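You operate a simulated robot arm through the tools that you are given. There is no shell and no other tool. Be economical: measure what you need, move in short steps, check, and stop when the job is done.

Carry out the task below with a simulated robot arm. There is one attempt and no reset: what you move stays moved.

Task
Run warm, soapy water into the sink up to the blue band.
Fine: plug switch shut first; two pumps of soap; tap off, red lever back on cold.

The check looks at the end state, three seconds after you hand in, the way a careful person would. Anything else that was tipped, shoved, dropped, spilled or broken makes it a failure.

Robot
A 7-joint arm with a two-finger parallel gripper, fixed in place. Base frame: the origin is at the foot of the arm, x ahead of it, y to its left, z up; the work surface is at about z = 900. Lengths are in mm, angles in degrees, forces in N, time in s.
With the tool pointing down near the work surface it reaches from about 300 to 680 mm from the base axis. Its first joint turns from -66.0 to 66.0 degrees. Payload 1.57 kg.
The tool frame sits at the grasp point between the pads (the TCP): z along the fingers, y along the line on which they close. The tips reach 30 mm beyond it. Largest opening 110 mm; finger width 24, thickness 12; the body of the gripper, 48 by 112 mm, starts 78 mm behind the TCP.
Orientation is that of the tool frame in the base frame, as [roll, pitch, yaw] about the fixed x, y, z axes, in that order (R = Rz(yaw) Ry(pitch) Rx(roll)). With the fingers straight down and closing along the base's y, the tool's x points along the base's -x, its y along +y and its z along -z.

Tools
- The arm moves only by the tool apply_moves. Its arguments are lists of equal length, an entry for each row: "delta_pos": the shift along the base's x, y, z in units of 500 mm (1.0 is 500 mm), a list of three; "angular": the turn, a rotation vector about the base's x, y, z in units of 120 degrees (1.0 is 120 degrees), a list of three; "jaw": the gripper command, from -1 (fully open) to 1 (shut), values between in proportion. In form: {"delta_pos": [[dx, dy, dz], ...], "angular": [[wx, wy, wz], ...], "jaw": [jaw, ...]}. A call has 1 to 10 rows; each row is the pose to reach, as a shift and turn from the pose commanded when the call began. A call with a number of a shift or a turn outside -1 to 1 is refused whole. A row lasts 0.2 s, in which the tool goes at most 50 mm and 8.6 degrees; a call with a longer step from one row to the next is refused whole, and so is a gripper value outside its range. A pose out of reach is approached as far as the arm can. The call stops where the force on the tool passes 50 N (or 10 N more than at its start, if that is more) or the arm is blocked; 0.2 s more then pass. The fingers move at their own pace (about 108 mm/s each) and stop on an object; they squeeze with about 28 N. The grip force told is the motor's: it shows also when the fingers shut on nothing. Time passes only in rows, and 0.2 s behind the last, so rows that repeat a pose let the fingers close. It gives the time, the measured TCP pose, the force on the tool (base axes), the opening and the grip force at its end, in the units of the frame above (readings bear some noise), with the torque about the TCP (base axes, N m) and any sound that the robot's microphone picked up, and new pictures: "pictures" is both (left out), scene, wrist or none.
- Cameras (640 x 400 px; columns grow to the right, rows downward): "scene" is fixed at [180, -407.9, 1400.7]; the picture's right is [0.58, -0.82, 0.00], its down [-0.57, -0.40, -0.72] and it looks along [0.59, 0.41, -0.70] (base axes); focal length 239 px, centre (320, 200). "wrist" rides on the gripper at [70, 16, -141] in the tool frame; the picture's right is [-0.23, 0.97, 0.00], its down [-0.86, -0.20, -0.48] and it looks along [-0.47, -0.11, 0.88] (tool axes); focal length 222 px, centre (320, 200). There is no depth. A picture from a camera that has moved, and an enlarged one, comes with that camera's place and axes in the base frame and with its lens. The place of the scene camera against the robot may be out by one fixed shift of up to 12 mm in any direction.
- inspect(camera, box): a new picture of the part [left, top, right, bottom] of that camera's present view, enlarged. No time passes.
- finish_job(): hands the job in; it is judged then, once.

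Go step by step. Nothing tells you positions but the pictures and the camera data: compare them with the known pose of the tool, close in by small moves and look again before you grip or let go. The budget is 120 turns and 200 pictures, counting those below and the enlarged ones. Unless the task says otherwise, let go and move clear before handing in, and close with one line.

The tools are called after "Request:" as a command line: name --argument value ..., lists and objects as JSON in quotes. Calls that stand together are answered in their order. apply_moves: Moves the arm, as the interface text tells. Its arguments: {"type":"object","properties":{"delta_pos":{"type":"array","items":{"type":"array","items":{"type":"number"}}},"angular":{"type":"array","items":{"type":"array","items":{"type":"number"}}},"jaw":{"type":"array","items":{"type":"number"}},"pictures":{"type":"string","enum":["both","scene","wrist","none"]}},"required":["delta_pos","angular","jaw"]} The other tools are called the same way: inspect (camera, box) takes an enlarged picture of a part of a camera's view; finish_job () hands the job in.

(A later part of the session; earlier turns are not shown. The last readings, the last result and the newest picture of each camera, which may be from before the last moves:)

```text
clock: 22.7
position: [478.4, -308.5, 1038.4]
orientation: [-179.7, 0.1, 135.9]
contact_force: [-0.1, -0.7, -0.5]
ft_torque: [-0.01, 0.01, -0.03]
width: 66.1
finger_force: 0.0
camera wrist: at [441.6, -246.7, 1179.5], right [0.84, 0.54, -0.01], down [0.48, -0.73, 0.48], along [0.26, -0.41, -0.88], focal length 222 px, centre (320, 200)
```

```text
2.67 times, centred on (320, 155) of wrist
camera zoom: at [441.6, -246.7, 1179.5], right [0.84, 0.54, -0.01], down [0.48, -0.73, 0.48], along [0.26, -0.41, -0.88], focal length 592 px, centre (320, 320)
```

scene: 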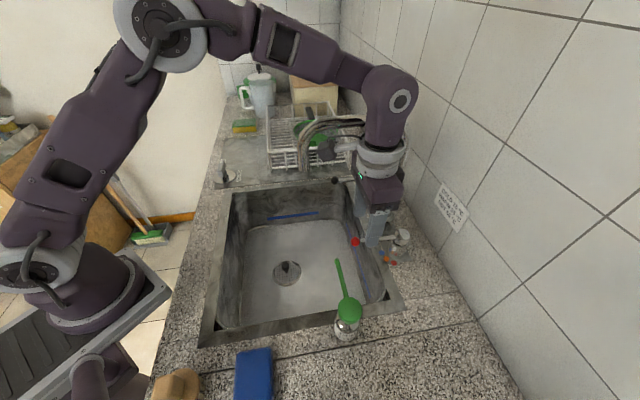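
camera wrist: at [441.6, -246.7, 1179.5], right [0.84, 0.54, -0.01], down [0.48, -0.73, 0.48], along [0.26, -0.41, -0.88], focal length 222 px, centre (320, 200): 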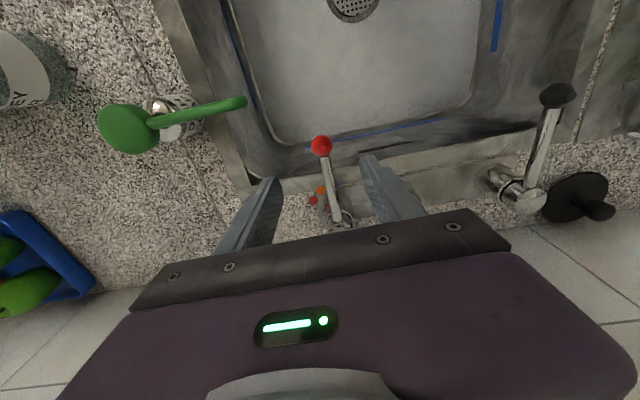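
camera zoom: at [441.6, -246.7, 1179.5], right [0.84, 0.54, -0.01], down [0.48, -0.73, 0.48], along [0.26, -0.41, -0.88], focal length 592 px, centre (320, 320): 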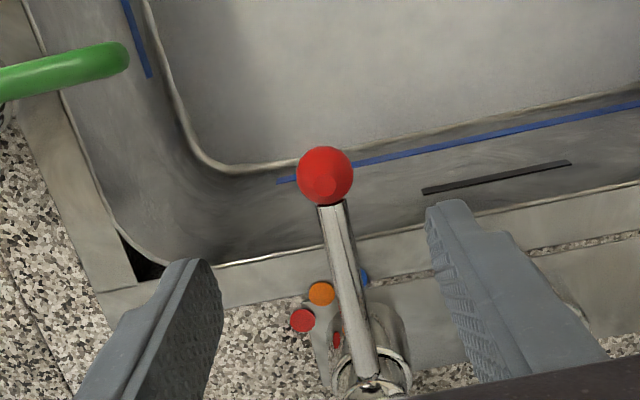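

The rod is about 6 mm off the centre line, so I'll correct that, descend to z=970 and close on it.

Request:
apply_moves --delta_pos '[[0.008, 0.008, -0.07], [0.008, 0.008, -0.14], [0.008, 0.008, -0.14], [0.008, 0.008, -0.14], [0.008, 0.008, -0.14]]' --angular '[[0, 0, 0], [0, 0, 0], [0, 0, 0], [0, 0, 0], [0, 0, 0]]' --jaw '[-0.2, -0.2, 0.4, 1, 1]'

Request:
inspect --camera "wrist" --box '[200, 80, 440, 230]'

Request:
inspect --camera "scene" --box '[320, 180, 440, 290]'

```text
clock: 23.9
position: [484.1, -305.7, 967.4]
orientation: [-179.5, 0.2, 135.8]
contact_force: [-7.5, -5.7, -6.8]
ft_torque: [-0.33, -0.28, -0.05]
width: 25.1
finger_force: 36.8
camera wrist: at [445.4, -243.7, 1108.6], right [0.84, 0.54, -0.01], down [0.48, -0.73, 0.48], along [0.26, -0.41, -0.88], focal length 222 px, centre (320, 200)
```

scene: 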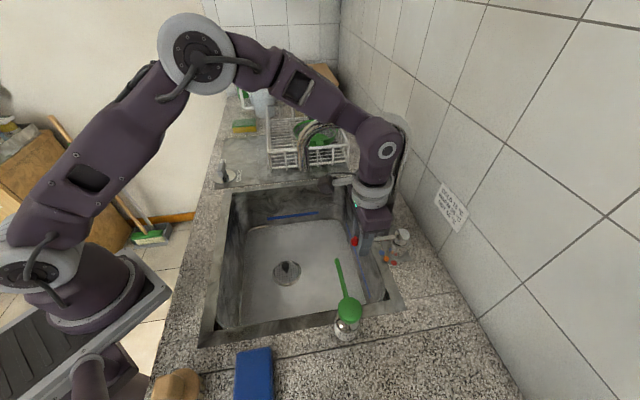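
wrist: 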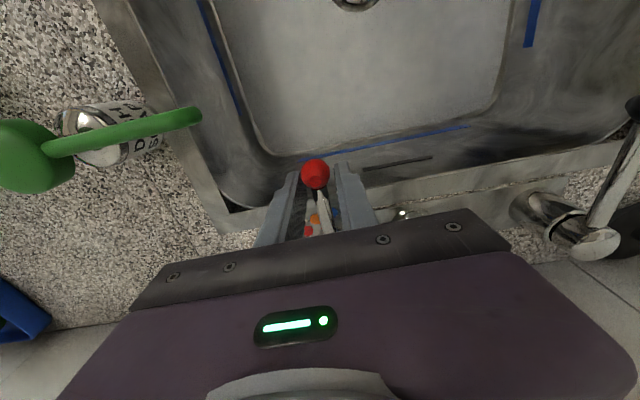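

```text
2.67 times, centred on (320, 155) of wrist
camera zoom: at [445.4, -243.7, 1108.6], right [0.84, 0.54, -0.01], down [0.48, -0.73, 0.48], along [0.26, -0.41, -0.88], focal length 592 px, centre (320, 320)
```

zoom: 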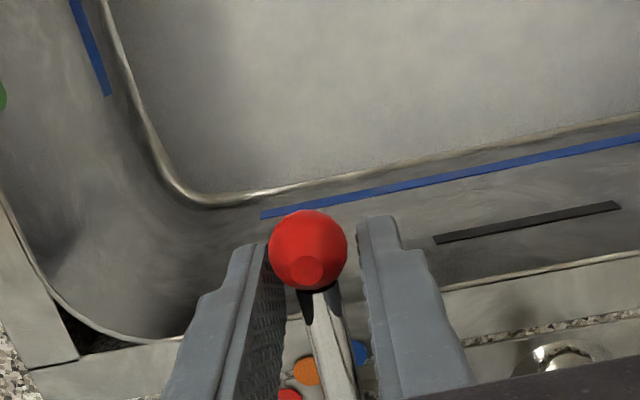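

```text
3.64 times, centred on (380, 235) of scene
camera zoom: at [180.0, -408.1, 1400.6], right [0.58, -0.82, 0.0], down [-0.57, -0.4, -0.72], along [0.59, 0.41, -0.7], focal length 870 px, centre (102, 73)
```

zoom: 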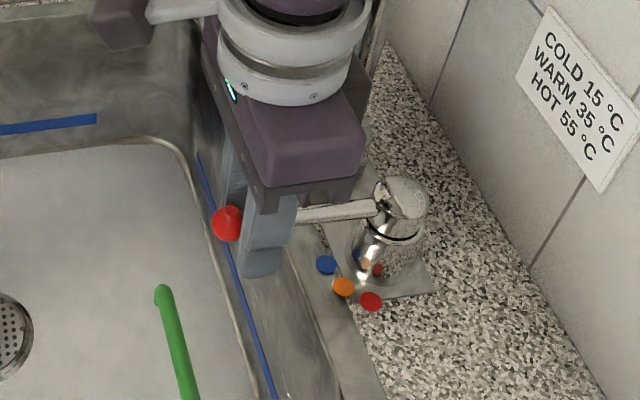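

The fingers hold the ball end, at 25 mm. I'll turn the lever 35° about its pivot toward the orange dot.

Request:
apply_moves --delta_pos '[[-0.0166, -0.0178, 0], [-0.0294, -0.0354, 0], [-0.0398, -0.054, 0], [-0.0478, -0.0742, 0], [-0.0534, -0.0952, 0], [-0.0534, -0.0952, 0]]' --angular '[[0, 0, 0.0583], [0, 0, 0.1167], [0, 0, 0.175], [0, 0, 0.2333], [0, 0, 0.2917], [0, 0, 0.2917]]' --jaw '[1, 1, 1, 1, 1, 1]'

Request:
inspect --camera "scene" --box '[320, 180, 440, 290]'

```text
clock: 25.3
position: [457.2, -353.8, 968.9]
orientation: [-179.6, 0.1, 171.1]
contact_force: [6.4, 0.6, -26.7]
ft_torque: [-0.05, -0.63, 0.03]
width: 24.9
finger_force: 36.2
camera wrist: at [391.6, -324.9, 1109.3], right [0.38, 0.93, -0.01], down [0.81, -0.33, 0.48], along [0.45, -0.19, -0.88], focal length 222 px, centre (320, 200)
```

scene: 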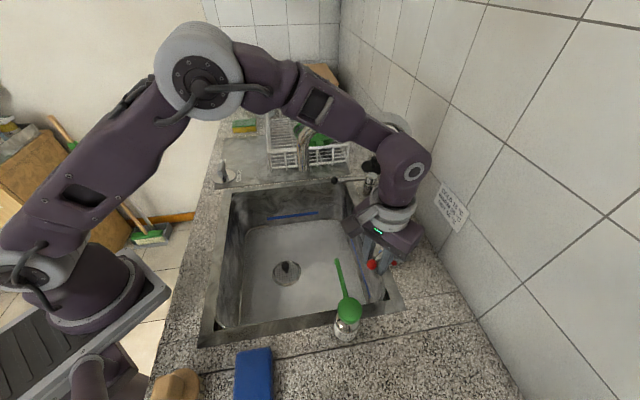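
wrist: 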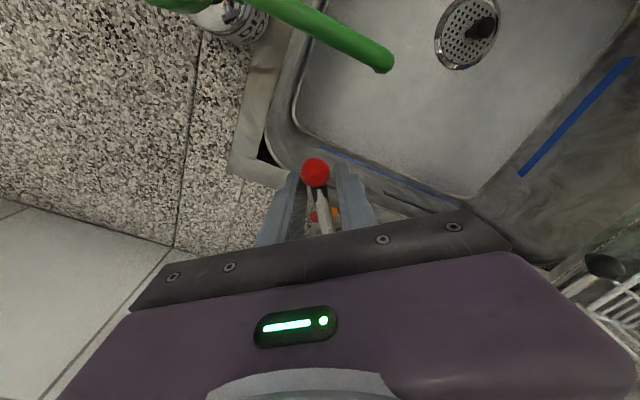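

```text
3.64 times, centred on (380, 235) of scene
camera zoom: at [180.6, -408.2, 1400.5], right [0.58, -0.82, 0.0], down [-0.57, -0.4, -0.72], along [0.59, 0.41, -0.7], focal length 870 px, centre (102, 73)
```

zoom: 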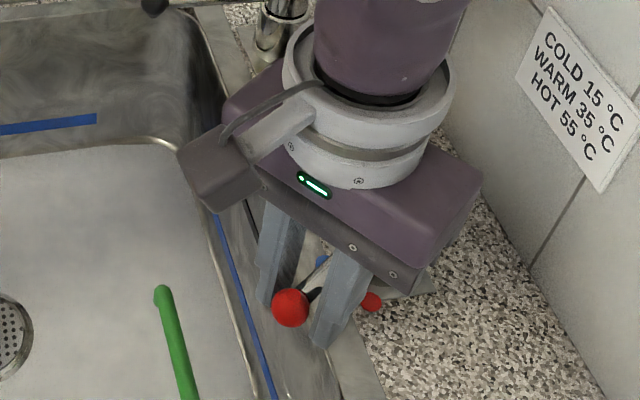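

The lever followed. I'll release, rise and check its angle against the orange dot.

Request:
apply_moves --delta_pos '[[0, 0, 0], [0, 0, 0], [0, 0, 0.08], [0, 0, 0.16], [0, 0, 0.2], [0, 0, 0.2]]' --angular '[[0, 0, 0], [0, 0, 0], [0, 0, 0], [0, 0, 0], [0, 0, 0], [0, 0, 0]]' --jaw '[0.2, -0.2, -0.2, -0.4, -0.6, -0.6]' --pictures "wrist"

Request:
inspect --camera "wrist" --box '[200, 80, 440, 230]'

```text
clock: 26.7
position: [455.6, -352.7, 1068.7]
orientation: [-179.5, 0.3, 170.9]
contact_force: [0.5, 0.4, -0.4]
ft_torque: [0.0, 0.02, 0.03]
width: 88.3
finger_force: 0.0
camera wrist: at [389.2, -324.2, 1210.8], right [0.38, 0.93, -0.01], down [0.81, -0.33, 0.48], along [0.45, -0.19, -0.88], focal length 222 px, centre (320, 200)
```

wrist: 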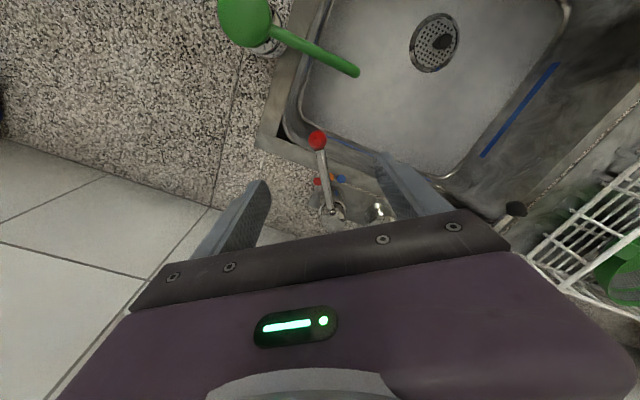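

```text
2.67 times, centred on (320, 155) of wrist
camera zoom: at [389.2, -324.2, 1210.8], right [0.38, 0.93, -0.01], down [0.81, -0.33, 0.48], along [0.45, -0.19, -0.88], focal length 592 px, centre (320, 320)
```

zoom: 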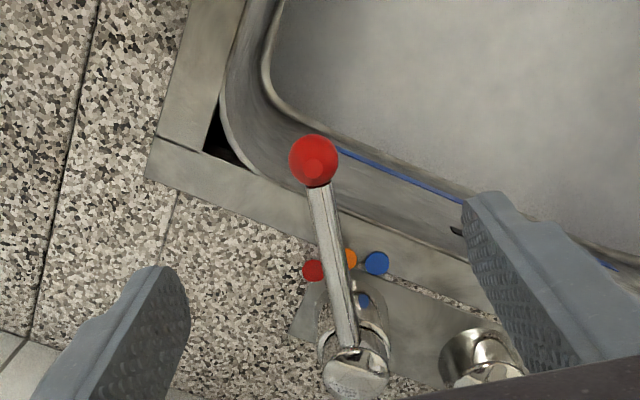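

The lever sits at about 168°, matching the orange (warm) dot. Now the black flow lever, with its ball near (614,-150) and pivot near (688,-225). I'll go around the spout's near side and look from above.

Request:
apply_moves --delta_pos '[[-0.05, 0.05, 0.06], [-0.1, 0.1, 0.12], [-0.15, 0.15, 0.16], [-0.19, 0.22, 0.16], [-0.19, 0.31, 0.16], [-0.19, 0.4, 0.16], [-0.19, 0.49, 0.16], [-0.19, 0.585, 0.16]]' --angular '[[0, 0, 0], [0, 0, 0], [0, 0, 0], [0, 0, 0], [0, 0, 0], [0, 0, 0], [0, 0, 0], [0, 0, 0]]' --jaw '[-0.6, -0.6, -0.6, -0.6, -0.6, -0.6, -0.6, -0.6]' --pictures "none"

Request:
apply_moves --delta_pos '[[0.08, 0.02, 0], [0.16, 0.04, 0], [0.24, 0.06, 0], [0.31, 0.06, 0], [0.37, 0, 0], [0.43, -0.06, -0.02], [0.49, -0.12, -0.06], [0.49, -0.12, -0.06]]' --angular '[[0, 0, -0.05], [0, 0, -0.1], [0, 0, -0.15], [0, 0, -0.2], [0, 0, -0.25], [0, 0, -0.3], [0, 0, -0.3], [0, 0, -0.3]]' --jaw '[-0.6, -0.6, -0.6, -0.6, -0.6, -0.6, -0.6, -0.6]'

Request:
inspect --camera "wrist" --box '[200, 80, 440, 230]'

```text
clock: 28.5
position: [362.4, -59.1, 1149.5]
orientation: [-179.6, 0.2, 170.8]
contact_force: [0.0, 0.4, 0.2]
ft_torque: [0.01, 0.03, 0.0]
width: 87.9
finger_force: 0.0
```

```text
clock: 30.3
position: [610.9, -117.9, 1117.4]
orientation: [-179.6, 0.2, 134.9]
contact_force: [-0.1, 0.1, -0.1]
ft_torque: [0.01, 0.03, -0.01]
width: 87.8
finger_force: 0.1
camera wrist: at [573.8, -55.2, 1258.0], right [0.85, 0.53, -0.01], down [0.46, -0.74, 0.48], along [0.25, -0.41, -0.88], focal length 222 px, centre (320, 200)
```

scene: 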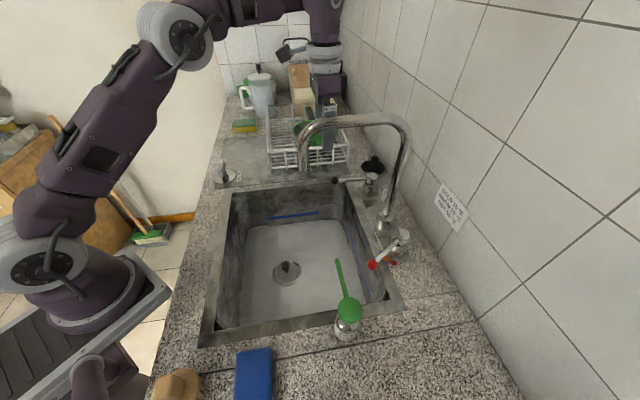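
wrist: 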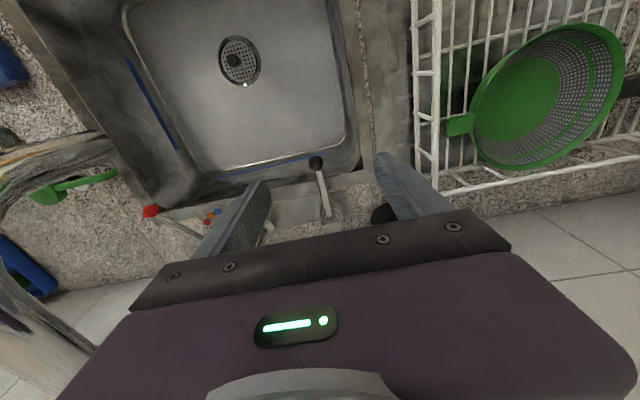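

```text
2.67 times, centred on (320, 155) of wrist
camera zoom: at [573.8, -55.2, 1258.0], right [0.85, 0.53, -0.01], down [0.46, -0.74, 0.48], along [0.25, -0.41, -0.88], focal length 592 px, centre (320, 320)
```

zoom: 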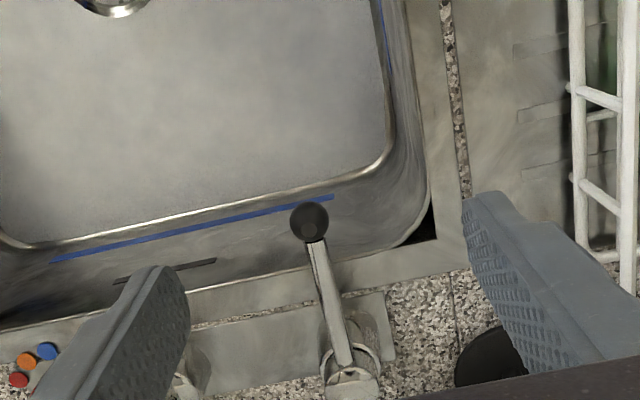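

The black lever is like the red one, with its ball at about (620,-144) and pivot about (690,-213). I'll lower over it and check the spout clearance before gripping.

Request:
apply_moves --delta_pos '[[0.01, -0.02, -0.05], [0.02, -0.04, -0.1], [0.03, -0.063, -0.16], [0.03, -0.063, -0.16]]' --angular '[[0, 0, 0], [0, 0, 0], [0, 0, 0], [0, 0, 0]]' --jaw '[-0.4, -0.2, -0.2, -0.2]'

Request:
inspect --camera "wrist" --box '[200, 80, 440, 230]'

Request:
inspect --camera "scene" --box '[250, 20, 450, 240]'

```text
clock: 31.3
position: [622.5, -150.8, 1040.1]
orientation: [-179.6, 0.2, 135.0]
contact_force: [1.3, -0.5, 0.6]
ft_torque: [0.0, -0.01, 0.0]
width: 66.2
finger_force: 0.0
camera wrist: at [585.6, -87.7, 1179.1], right [0.85, 0.53, -0.01], down [0.46, -0.74, 0.48], along [0.25, -0.41, -0.88], focal length 222 px, centre (320, 200)
```

scene: 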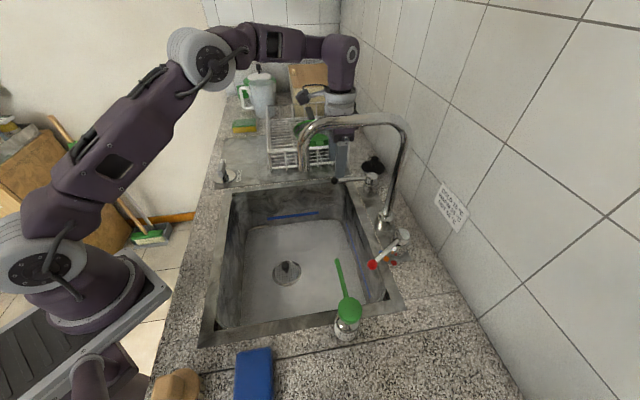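
wrist: 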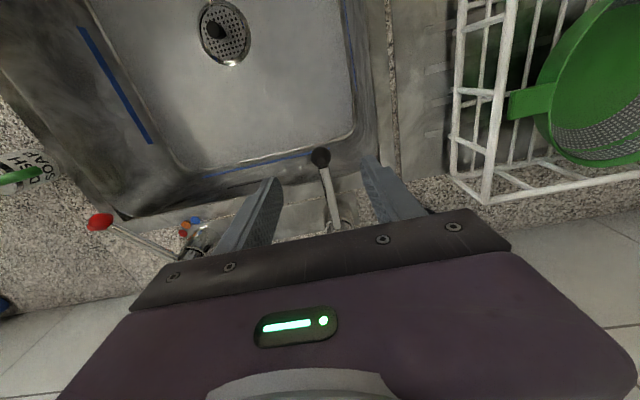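

```text
2.67 times, centred on (320, 155) of wrist
camera zoom: at [585.6, -87.7, 1179.1], right [0.85, 0.53, -0.01], down [0.46, -0.74, 0.48], along [0.25, -0.41, -0.88], focal length 592 px, centre (320, 320)
```

zoom: 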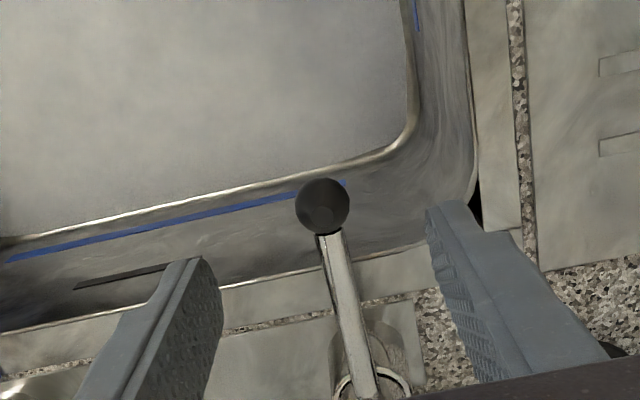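

```text
1.82 times, centred on (350, 130) of scene
camera zoom: at [180.0, -407.9, 1400.7], right [0.58, -0.82, 0.0], down [-0.57, -0.4, -0.72], along [0.59, 0.41, -0.7], focal length 435 px, centre (266, 327)
```

zoom: 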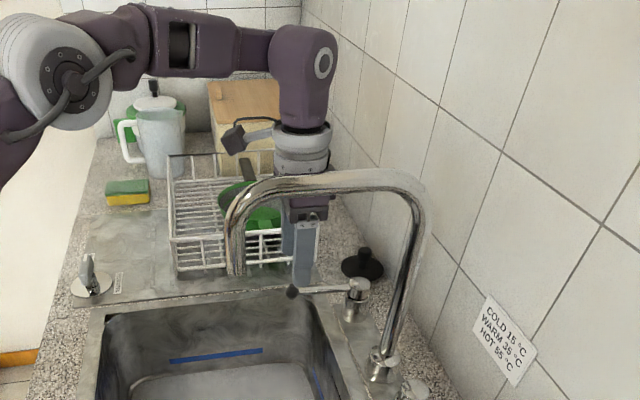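

It's clear of the spout. I'll shift about 3.5 mm, descend to z=970 and grip the ball end.

Request:
apply_moves --delta_pos '[[0.006, 0.006, -0.07], [0.006, 0.006, -0.14], [0.006, 0.006, -0.14], [0.006, 0.006, -0.14], [0.006, 0.006, -0.14]]' --angular '[[0, 0, 0], [0, 0, 0], [0, 0, 0], [0, 0, 0], [0, 0, 0]]' --jaw '[-0.2, -0.2, 0.4, 1, 1]'

Request:
inspect --camera "scene" --box '[250, 20, 450, 240]'

```text
clock: 32.5
position: [624.5, -147.5, 968.3]
orientation: [-179.5, 0.1, 134.9]
contact_force: [-0.5, 1.0, -3.9]
ft_torque: [-0.24, -0.23, 0.01]
width: 25.4
finger_force: 36.5
camera wrist: at [587.5, -83.9, 1109.8], right [0.85, 0.53, -0.01], down [0.46, -0.74, 0.48], along [0.25, -0.41, -0.88], focal length 222 px, centre (320, 200)
```

scene: 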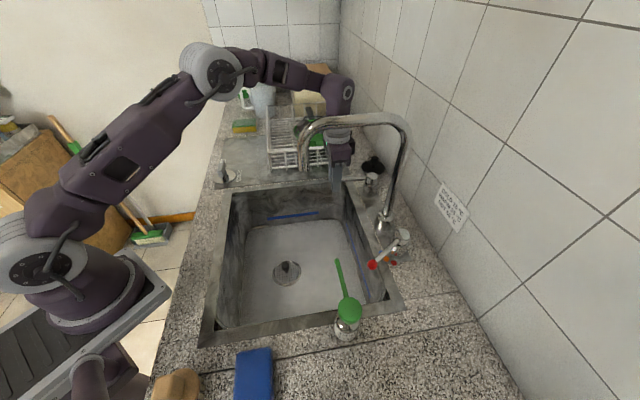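
wrist: 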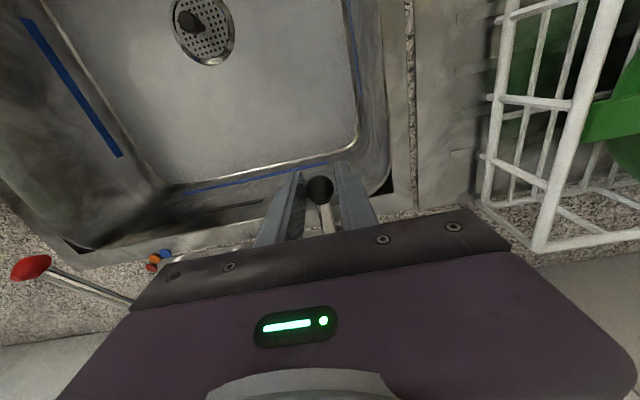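

```text
1.82 times, centred on (350, 130) of scene
camera zoom: at [180.1, -407.8, 1400.6], right [0.58, -0.82, 0.0], down [-0.57, -0.4, -0.72], along [0.59, 0.41, -0.7], focal length 435 px, centre (266, 327)
```

zoom: 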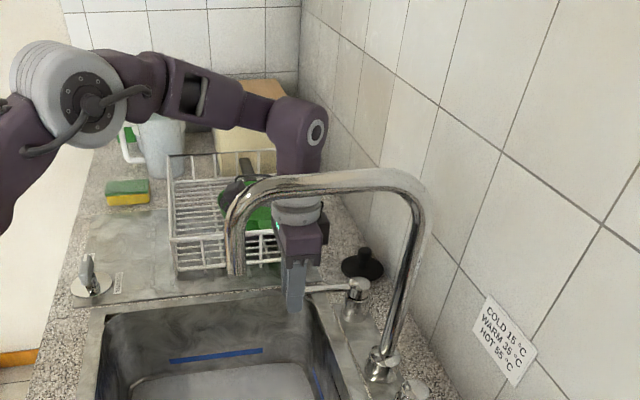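

The black ball is gripped cleanly. I'll try a 15° counter-clockwise turn while watching force and sound.

Request:
apply_moves --delta_pos '[[-0.017, -0.0196, 0], [-0.0294, -0.0386, 0]]' --angular '[[0, 0, 0.0667], [0, 0, 0.125]]' --jaw '[1, 1]' --pictures "scene"

```text
clock: 33.1
position: [622.6, -150.0, 969.9]
orientation: [178.8, 0.8, 146.3]
contact_force: [16.4, 6.9, -10.2]
ft_torque: [-0.32, -0.65, 0.03]
width: 25.2
finger_force: 37.1
stopped in row 2: the force on the tool passed its limit at 60 N (the readings are from after the stop); the commanded pose is now the measured one
```

scene: 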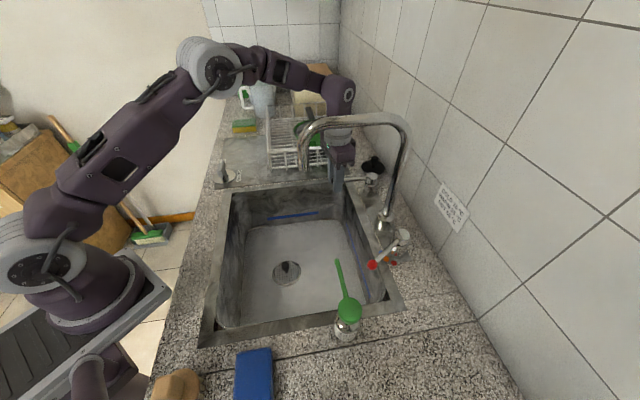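

The lever is at its stop counter-clockwise, so it opens the other way. I'll re-align and turn clockwise 15°.

Request:
apply_moves --delta_pos '[[0.004, 0.005, -0.002], [0.014, 0.014, -0.002], [0.0232, 0.0222, -0.002], [0.0422, 0.0348, -0.002]]' --angular '[[0, 0, -0.065], [0, 0, -0.12], [0, 0, -0.16], [0, 0, -0.22]]' --jaw '[1, 1, 1, 1]' --pictures "scene"

```text
clock: 34.1
position: [641.1, -135.4, 970.0]
orientation: [179.2, 0.7, 119.6]
contact_force: [1.9, 2.1, 4.3]
ft_torque: [0.22, 0.07, 0.27]
width: 25.3
finger_force: 36.7
```

scene: 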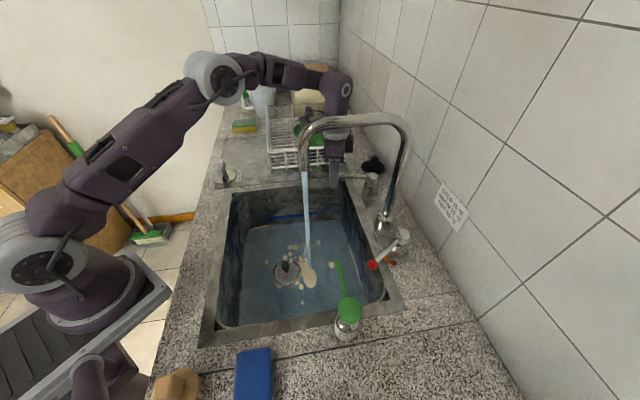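

Water is running and collecting on the floor of the sink. I'll hold here and watch the level.

Request:
apply_moves --delta_pos '[[0, 0, 0], [0, 0, 0], [0, 0, 0], [0, 0, 0], [0, 0, 0]]' --angular '[[0, 0, 0], [0, 0, 0], [0, 0, 0], [0, 0, 0], [0, 0, 0]]' --jaw '[1, 1, 1, 1, 1]' --pictures "none"

Request:
inspect --camera "scene" --box '[200, 180, 420, 350]'

```text
clock: 35.3
position: [641.0, -134.4, 969.8]
orientation: [179.2, 0.7, 119.7]
contact_force: [-0.3, -1.1, 9.7]
ft_torque: [-0.03, 0.08, -0.11]
width: 25.2
finger_force: 36.7
```

```text
2.35 times, centred on (310, 265) of scene
camera zoom: at [179.8, -407.9, 1400.7], right [0.58, -0.82, 0.0], down [-0.57, -0.4, -0.72], along [0.59, 0.41, -0.7], focal length 563 px, centre (344, 47)
```

zoom: 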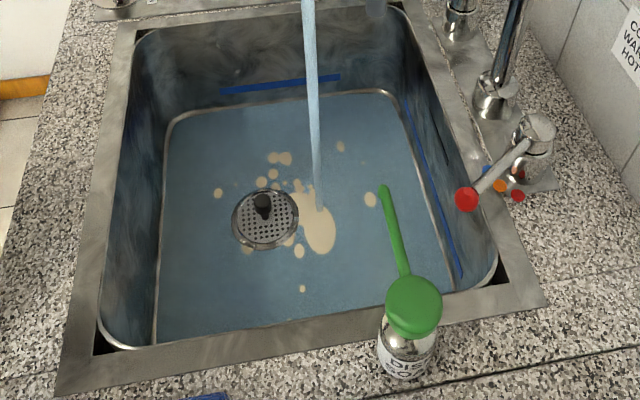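

Request:
apply_moves --delta_pos '[[0, 0, 0], [0, 0, 0], [0, 0, 0], [0, 0, 0], [0, 0, 0], [0, 0, 0], [0, 0, 0], [0, 0, 0], [0, 0, 0], [0, 0, 0]]' --angular '[[0, 0, 0], [0, 0, 0], [0, 0, 0], [0, 0, 0], [0, 0, 0], [0, 0, 0], [0, 0, 0], [0, 0, 0], [0, 0, 0], [0, 0, 0]]' --jaw '[1, 1, 1, 1, 1, 1, 1, 1, 1, 1]' --pictures "none"

Request:
inspect --camera "scene" --box '[200, 180, 420, 350]'

```text
clock: 37.5
position: [641.8, -134.6, 970.0]
orientation: [179.2, 0.7, 119.8]
contact_force: [3.2, -5.3, 11.1]
ft_torque: [-0.08, -0.04, 0.06]
width: 25.4
finger_force: 36.9
```

```text
2.35 times, centred on (310, 265) of scene
camera zoom: at [179.9, -407.9, 1400.6], right [0.58, -0.82, 0.0], down [-0.57, -0.4, -0.72], along [0.59, 0.41, -0.7], focal length 563 px, centre (344, 47)
```

zoom: 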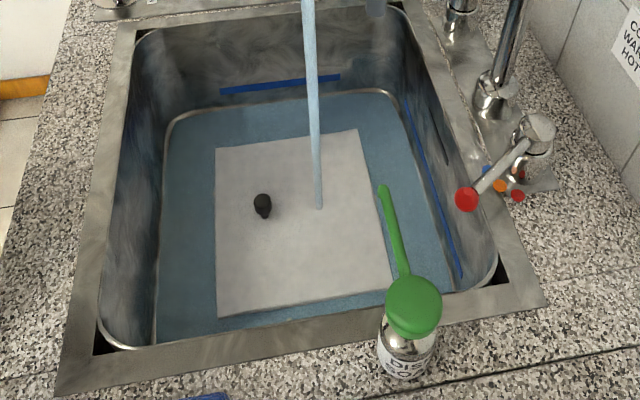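

A foam patch is forming and the level is still low. I'll keep filling.

Request:
apply_moves --delta_pos '[[0, 0, 0], [0, 0, 0], [0, 0, 0], [0, 0, 0], [0, 0, 0], [0, 0, 0], [0, 0, 0], [0, 0, 0], [0, 0, 0], [0, 0, 0]]' --angular '[[0, 0, 0], [0, 0, 0], [0, 0, 0], [0, 0, 0], [0, 0, 0], [0, 0, 0], [0, 0, 0], [0, 0, 0], [0, 0, 0], [0, 0, 0]]' --jaw '[1, 1, 1, 1, 1, 1, 1, 1, 1, 1]' --pictures "none"

Request:
inspect --camera "scene" --box '[200, 180, 420, 350]'

```text
clock: 39.7
position: [640.2, -133.7, 970.2]
orientation: [179.3, 0.7, 119.9]
contact_force: [3.7, -5.6, 11.6]
ft_torque: [-0.03, -0.03, -0.02]
width: 25.2
finger_force: 37.3
```

```text
2.35 times, centred on (310, 265) of scene
camera zoom: at [179.9, -408.0, 1400.6], right [0.58, -0.82, 0.0], down [-0.57, -0.4, -0.72], along [0.59, 0.41, -0.7], focal length 563 px, centre (344, 47)
```

zoom: 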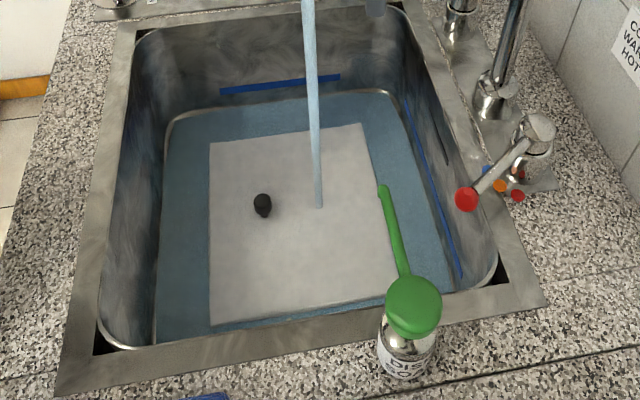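

Request:
apply_moves --delta_pos '[[0, 0, 0], [0, 0, 0], [0, 0, 0], [0, 0, 0], [0, 0, 0], [0, 0, 0], [0, 0, 0], [0, 0, 0], [0, 0, 0], [0, 0, 0]]' --angular '[[0, 0, 0], [0, 0, 0], [0, 0, 0], [0, 0, 0], [0, 0, 0], [0, 0, 0], [0, 0, 0], [0, 0, 0], [0, 0, 0], [0, 0, 0]]' --jaw '[1, 1, 1, 1, 1, 1, 1, 1, 1, 1]' --pictures "none"

Request:
apply_moves --delta_pos '[[0, 0, 0], [0, 0, 0], [0, 0, 0], [0, 0, 0], [0, 0, 0], [0, 0, 0], [0, 0, 0], [0, 0, 0], [0, 0, 0], [0, 0, 0]]' --angular '[[0, 0, 0], [0, 0, 0], [0, 0, 0], [0, 0, 0], [0, 0, 0], [0, 0, 0], [0, 0, 0], [0, 0, 0], [0, 0, 0], [0, 0, 0]]' --jaw '[1, 1, 1, 1, 1, 1, 1, 1, 1, 1]' --pictures "wrist"

Request:
inspect --camera "scene" --box '[200, 180, 420, 350]'

```text
clock: 41.9
position: [641.2, -133.4, 968.7]
orientation: [179.2, 0.7, 119.8]
contact_force: [3.4, -5.3, 9.8]
ft_torque: [-0.03, -0.02, -0.03]
width: 25.0
finger_force: 36.5
```

```text
clock: 44.1
position: [640.1, -135.3, 968.6]
orientation: [179.1, 0.8, 119.9]
contact_force: [3.5, -4.6, 6.6]
ft_torque: [-0.09, -0.03, -0.02]
width: 25.4
finger_force: 36.0
camera wrist: at [618.2, -64.8, 1109.4], right [0.96, 0.29, 0.02], down [0.24, -0.84, 0.49], along [0.15, -0.46, -0.87], focal length 222 px, centre (320, 200)
```

wrist: 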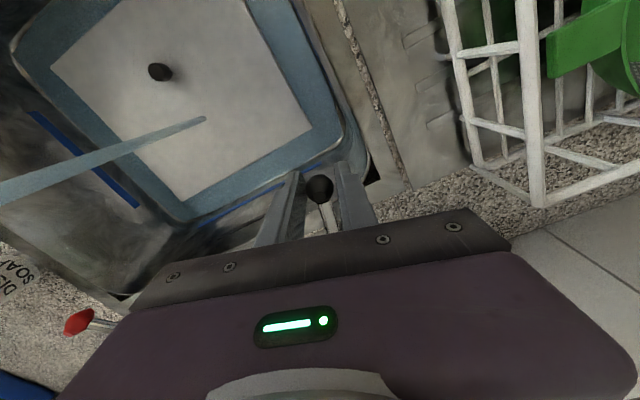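

```text
2.35 times, centred on (310, 265) of scene
camera zoom: at [180.0, -408.0, 1400.6], right [0.58, -0.82, 0.0], down [-0.57, -0.4, -0.72], along [0.59, 0.41, -0.7], focal length 563 px, centre (344, 47)
```

zoom: 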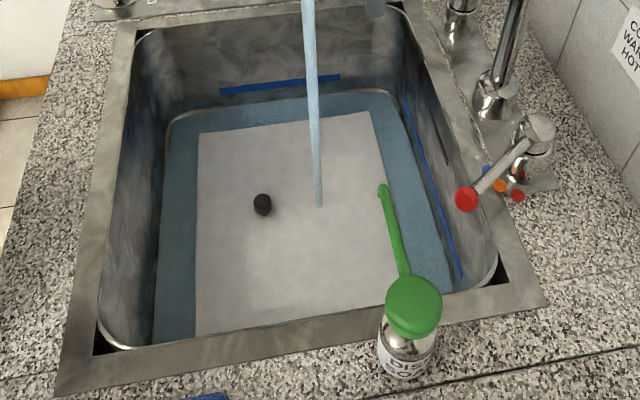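

Request:
inspect --camera "wrist" --box '[0, 80, 300, 260]'

Request:
inspect --camera "scene" --box '[250, 190, 400, 300]'

```text
2.13 times, centred on (150, 170) of wrist
camera zoom: at [618.2, -64.8, 1109.4], right [0.96, 0.29, 0.02], down [0.24, -0.84, 0.49], along [0.15, -0.46, -0.87], focal length 474 px, centre (683, 264)
```

zoom: 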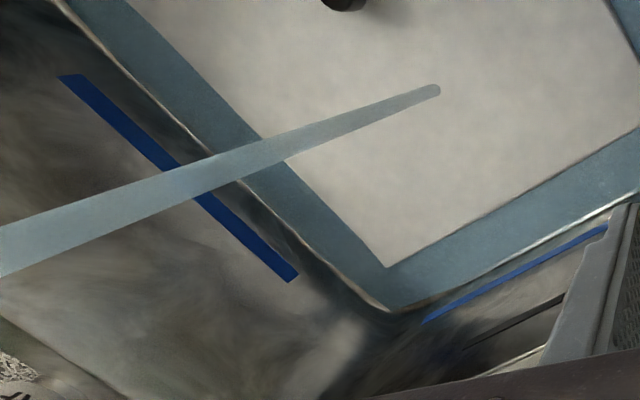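

```text
3.64 times, centred on (325, 245) of scene
camera zoom: at [180.0, -408.0, 1400.6], right [0.58, -0.82, 0.0], down [-0.57, -0.4, -0.72], along [0.59, 0.41, -0.7], focal length 870 px, centre (302, 36)
```

zoom: 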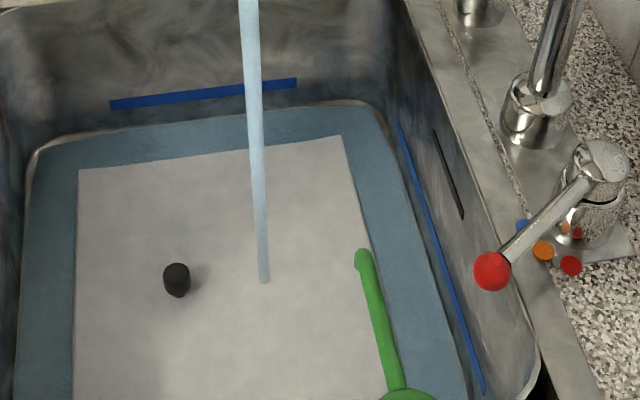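

Filling is slow and steady with the band still above the water, so I'll keep holding.

Request:
apply_moves --delta_pos '[[0, 0, 0], [0, 0, 0], [0, 0, 0], [0, 0, 0], [0, 0, 0], [0, 0, 0], [0, 0, 0], [0, 0, 0], [0, 0, 0], [0, 0, 0]]' --angular '[[0, 0, 0], [0, 0, 0], [0, 0, 0], [0, 0, 0], [0, 0, 0], [0, 0, 0], [0, 0, 0], [0, 0, 0], [0, 0, 0], [0, 0, 0]]' --jaw '[1, 1, 1, 1, 1, 1, 1, 1, 1, 1]' --pictures "none"

Request:
apply_moves --delta_pos '[[0, 0, 0], [0, 0, 0], [0, 0, 0], [0, 0, 0], [0, 0, 0], [0, 0, 0], [0, 0, 0], [0, 0, 0], [0, 0, 0], [0, 0, 0]]' --angular '[[0, 0, 0], [0, 0, 0], [0, 0, 0], [0, 0, 0], [0, 0, 0], [0, 0, 0], [0, 0, 0], [0, 0, 0], [0, 0, 0], [0, 0, 0]]' --jaw '[1, 1, 1, 1, 1, 1, 1, 1, 1, 1]' --pictures "none"

Request:
inspect --camera "scene" --box '[250, 190, 400, 300]'

Request:
inspect --camera "wrist" --box '[0, 80, 300, 260]'

```text
clock: 46.3
position: [641.3, -133.8, 968.9]
orientation: [179.2, 0.7, 119.8]
contact_force: [2.6, -3.4, 3.6]
ft_torque: [0.0, 0.01, 0.0]
width: 25.1
finger_force: 36.2
```

```text
clock: 48.5
position: [640.9, -133.5, 968.9]
orientation: [179.3, 0.7, 119.7]
contact_force: [1.4, -2.6, 1.4]
ft_torque: [-0.01, 0.0, 0.0]
width: 25.4
finger_force: 36.6
```

```text
3.64 times, centred on (325, 245) of scene
camera zoom: at [180.0, -407.9, 1400.6], right [0.58, -0.82, 0.0], down [-0.57, -0.4, -0.72], along [0.59, 0.41, -0.7], focal length 870 px, centre (302, 36)
```

zoom: 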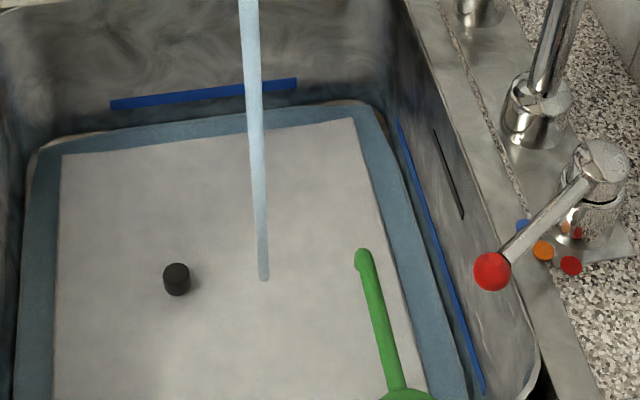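

```text
2.13 times, centred on (150, 170) of wrist
camera zoom: at [618.2, -64.7, 1109.4], right [0.96, 0.29, 0.02], down [0.24, -0.84, 0.49], along [0.15, -0.46, -0.87], focal length 474 px, centre (683, 264)
```

zoom: 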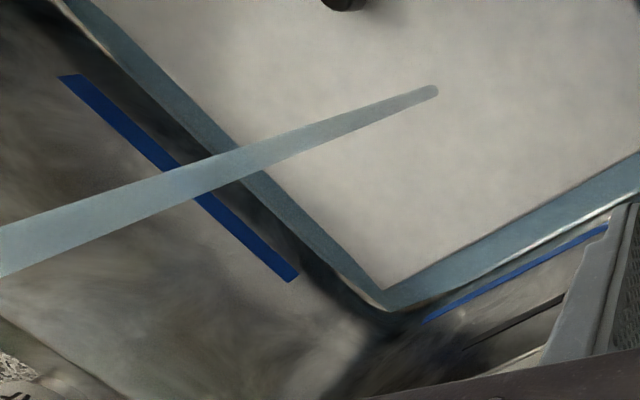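

Rising slowly. I'll wait about 9 s more.

Request:
apply_moves --delta_pos '[[0, 0, 0], [0, 0, 0], [0, 0, 0], [0, 0, 0], [0, 0, 0], [0, 0, 0], [0, 0, 0], [0, 0, 0], [0, 0, 0], [0, 0, 0]]' --angular '[[0, 0, 0], [0, 0, 0], [0, 0, 0], [0, 0, 0], [0, 0, 0], [0, 0, 0], [0, 0, 0], [0, 0, 0], [0, 0, 0], [0, 0, 0]]' --jaw '[1, 1, 1, 1, 1, 1, 1, 1, 1, 1]' --pictures "none"

Request:
apply_moves --delta_pos '[[0, 0, 0], [0, 0, 0], [0, 0, 0], [0, 0, 0], [0, 0, 0], [0, 0, 0], [0, 0, 0], [0, 0, 0], [0, 0, 0], [0, 0, 0]]' --angular '[[0, 0, 0], [0, 0, 0], [0, 0, 0], [0, 0, 0], [0, 0, 0], [0, 0, 0], [0, 0, 0], [0, 0, 0], [0, 0, 0], [0, 0, 0]]' --jaw '[1, 1, 1, 1, 1, 1, 1, 1, 1, 1]' --pictures "none"

Request:
apply_moves --delta_pos '[[0, 0, 0], [0, 0, 0], [0, 0, 0], [0, 0, 0], [0, 0, 0], [0, 0, 0], [0, 0, 0], [0, 0, 0], [0, 0, 0], [0, 0, 0]]' --angular '[[0, 0, 0], [0, 0, 0], [0, 0, 0], [0, 0, 0], [0, 0, 0], [0, 0, 0], [0, 0, 0], [0, 0, 0], [0, 0, 0], [0, 0, 0]]' --jaw '[1, 1, 1, 1, 1, 1, 1, 1, 1, 1]' --pictures "none"

Request:
apply_moves --delta_pos '[[0, 0, 0], [0, 0, 0], [0, 0, 0], [0, 0, 0], [0, 0, 0], [0, 0, 0], [0, 0, 0], [0, 0, 0], [0, 0, 0], [0, 0, 0]]' --angular '[[0, 0, 0], [0, 0, 0], [0, 0, 0], [0, 0, 0], [0, 0, 0], [0, 0, 0], [0, 0, 0], [0, 0, 0], [0, 0, 0], [0, 0, 0]]' --jaw '[1, 1, 1, 1, 1, 1, 1, 1, 1, 1]' --pictures "none"

Request:
inspect --camera "scene" --box '[250, 190, 400, 300]'

Request:
inspect --camera "wrist" --box '[0, 80, 300, 260]'

```text
clock: 50.7
position: [641.1, -134.4, 968.7]
orientation: [179.3, 0.7, 119.8]
contact_force: [1.6, -1.9, 0.3]
ft_torque: [0.02, 0.0, 0.05]
width: 25.3
finger_force: 36.8
```

```text
clock: 52.9
position: [640.9, -134.7, 969.6]
orientation: [179.2, 0.8, 119.9]
contact_force: [0.4, -0.3, 0.4]
ft_torque: [0.01, 0.0, -0.02]
width: 25.4
finger_force: 36.7
```

```text
clock: 55.1
position: [641.9, -133.8, 969.0]
orientation: [179.2, 0.7, 119.8]
contact_force: [0.7, -0.4, -0.7]
ft_torque: [-0.01, 0.0, -0.01]
width: 25.2
finger_force: 36.8
```

```text
clock: 57.3
position: [640.2, -134.0, 968.3]
orientation: [179.2, 0.7, 119.8]
contact_force: [-0.1, 0.5, -1.0]
ft_torque: [0.01, 0.03, 0.02]
width: 25.0
finger_force: 37.2
```

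```text
3.64 times, centred on (325, 245) of scene
camera zoom: at [180.1, -407.9, 1400.6], right [0.58, -0.82, 0.0], down [-0.57, -0.4, -0.72], along [0.59, 0.41, -0.7], focal length 870 px, centre (302, 36)
```

zoom: 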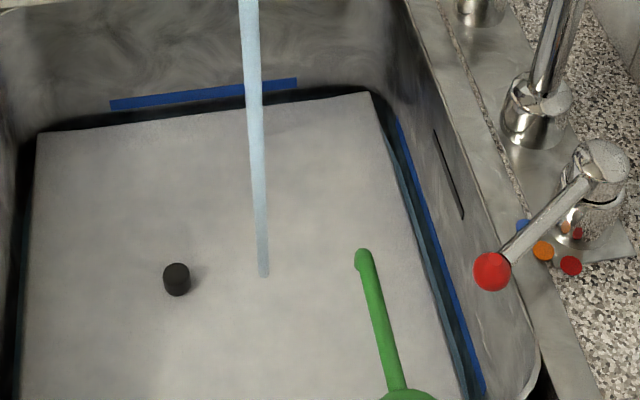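

```text
2.13 times, centred on (150, 170) of wrist
camera zoom: at [618.2, -64.6, 1109.4], right [0.96, 0.29, 0.02], down [0.24, -0.84, 0.49], along [0.15, -0.46, -0.87], focal length 474 px, centre (683, 264)
```

zoom: 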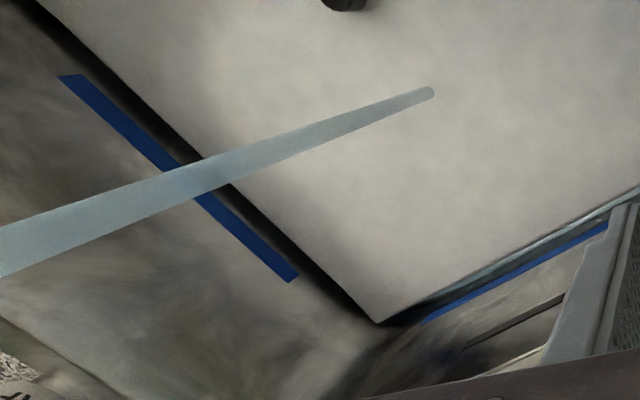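

The water is getting close to the band, so I'll zoom in tighter.

Request:
inspect --camera "wrist" --box '[60, 120, 160, 190]'

Request:
inspect --camera "scene" --box '[270, 200, 350, 240]'

Request:
inspect --camera "scene" --box '[335, 210, 385, 300]'

```text
5.71 times, centred on (110, 155) of wrist
camera zoom: at [618.2, -64.6, 1109.4], right [0.96, 0.29, 0.02], down [0.24, -0.84, 0.49], along [0.15, -0.46, -0.87], focal length 1269 px, centre (1520, 457)
```

zoom: 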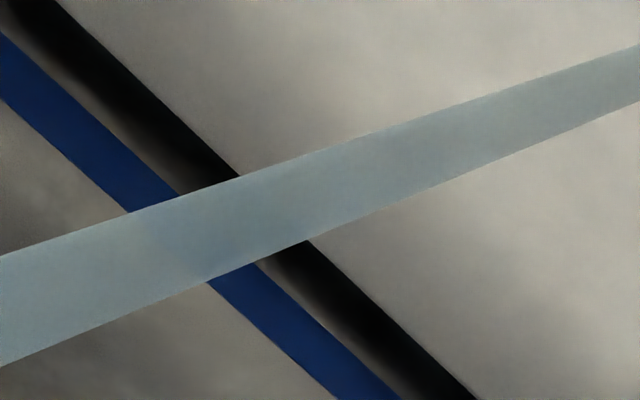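

```text
8.00 times, centred on (310, 220) of scene
camera zoom: at [180.1, -407.9, 1400.6], right [0.58, -0.82, 0.0], down [-0.57, -0.4, -0.72], along [0.59, 0.41, -0.7], focal length 1915 px, centre (400, 40)
```

zoom: 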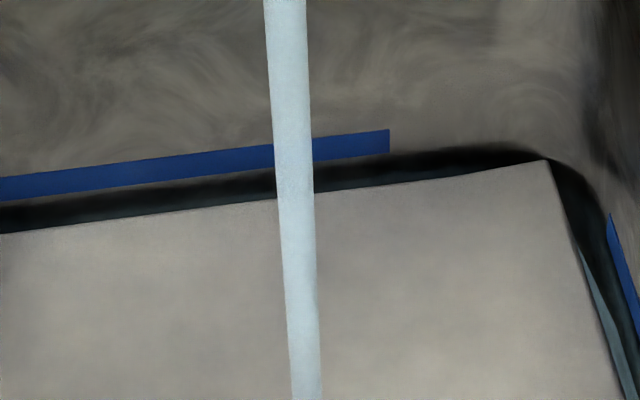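

```text
4.44 times, centred on (360, 255) of scene
camera zoom: at [180.1, -407.9, 1400.6], right [0.58, -0.82, 0.0], down [-0.57, -0.4, -0.72], along [0.59, 0.41, -0.7], focal length 1064 px, centre (142, -44)
```

zoom: 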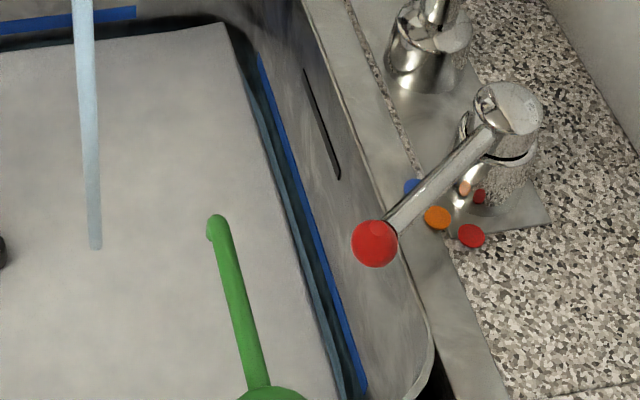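

The water line is still slightly below the band. I'll hold for another 2 s and compare.

Request:
apply_moves --delta_pos '[[0, 0, 0], [0, 0, 0], [0, 0, 0], [0, 0, 0], [0, 0, 0], [0, 0, 0], [0, 0, 0], [0, 0, 0], [0, 0, 0], [0, 0, 0]]' --angular '[[0, 0, 0], [0, 0, 0], [0, 0, 0], [0, 0, 0], [0, 0, 0], [0, 0, 0], [0, 0, 0], [0, 0, 0], [0, 0, 0], [0, 0, 0]]' --jaw '[1, 1, 1, 1, 1, 1, 1, 1, 1, 1]' --pictures "none"

Request:
inspect --camera "scene" --box '[345, 220, 375, 260]'

Request:
inspect --camera "wrist" --box '[180, 160, 290, 240]'

```text
clock: 59.5
position: [640.0, -134.4, 968.8]
orientation: [179.3, 0.6, 119.8]
contact_force: [-0.4, 0.6, -0.3]
ft_torque: [-0.03, -0.03, -0.02]
width: 25.1
finger_force: 36.6
```

```text
10.00 times, centred on (360, 240) of scene
camera zoom: at [180.1, -407.9, 1400.6], right [0.58, -0.82, 0.0], down [-0.57, -0.4, -0.72], along [0.59, 0.41, -0.7], focal length 2393 px, centre (-80, -200)
```

zoom: 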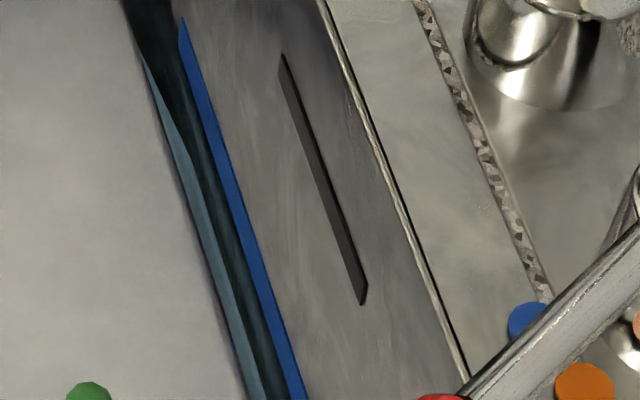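

```text
5.00 times, centred on (235, 200) of wrist
camera zoom: at [618.2, -64.6, 1109.4], right [0.96, 0.29, 0.02], down [0.24, -0.84, 0.49], along [0.15, -0.46, -0.87], focal length 1111 px, centre (745, 200)
```

zoom: 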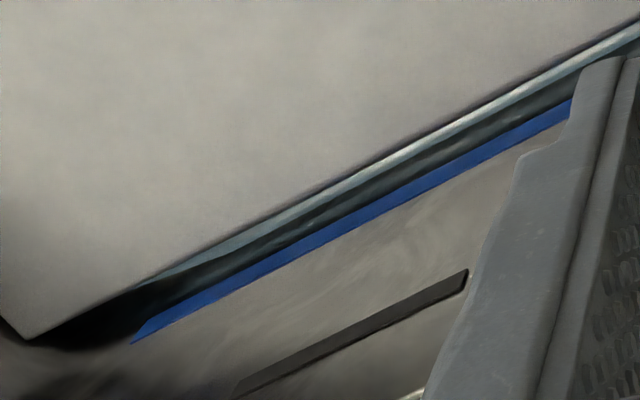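

Request:
inspect --camera "scene" --box '[270, 200, 350, 240]'

Request:
inspect --camera "wrist" --box '[240, 165, 285, 200]'

```text
8.00 times, centred on (310, 220) of scene
camera zoom: at [180.1, -407.9, 1400.6], right [0.58, -0.82, 0.0], down [-0.57, -0.4, -0.72], along [0.59, 0.41, -0.7], focal length 1915 px, centre (400, 40)
```

zoom: 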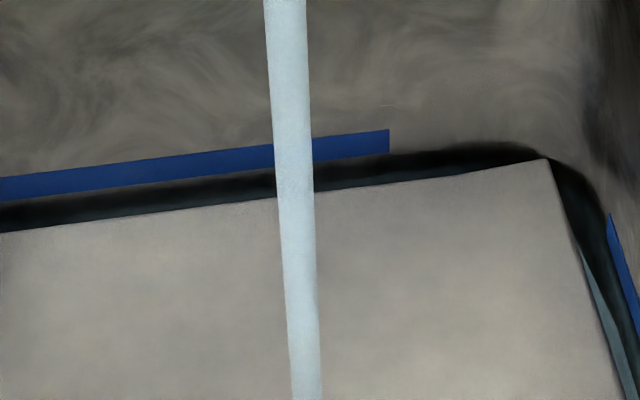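

```text
11.43 times, centred on (262, 182) of wrist
camera zoom: at [618.2, -64.6, 1109.4], right [0.96, 0.29, 0.02], down [0.24, -0.84, 0.49], along [0.15, -0.46, -0.87], focal length 2538 px, centre (977, 400)
```

zoom: 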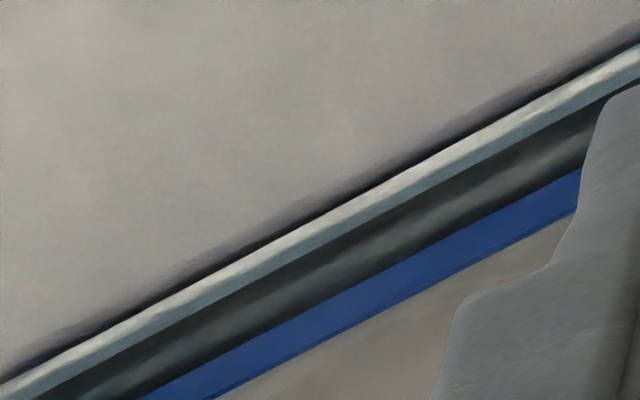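

Request:
inspect --camera "wrist" --box '[95, 165, 150, 225]'

Request:
inspect --camera "scene" --box '[355, 240, 395, 310]'

```text
6.67 times, centred on (122, 195) of wrist
camera zoom: at [618.2, -64.6, 1109.4], right [0.96, 0.29, 0.02], down [0.24, -0.84, 0.49], along [0.15, -0.46, -0.87], focal length 1481 px, centre (1637, 233)
```

zoom: 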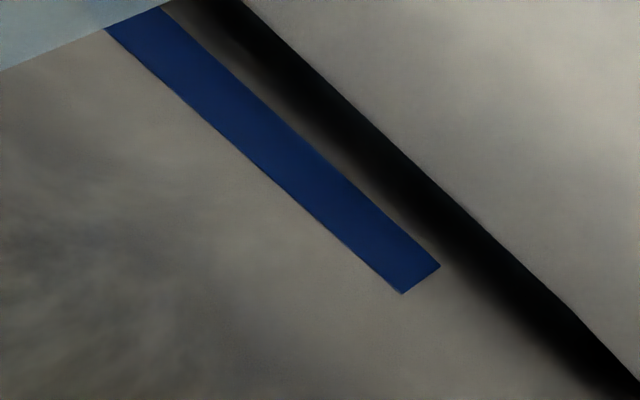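

```text
5.71 times, centred on (375, 275) of scene
camera zoom: at [180.1, -407.9, 1400.6], right [0.58, -0.82, 0.0], down [-0.57, -0.4, -0.72], along [0.59, 0.41, -0.7], focal length 1368 px, centre (6, -229)
```

zoom: 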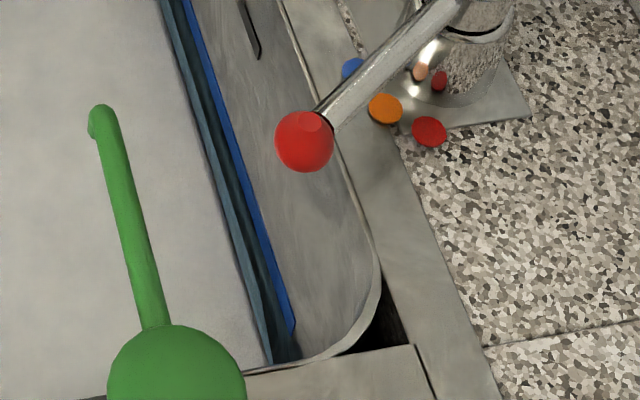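

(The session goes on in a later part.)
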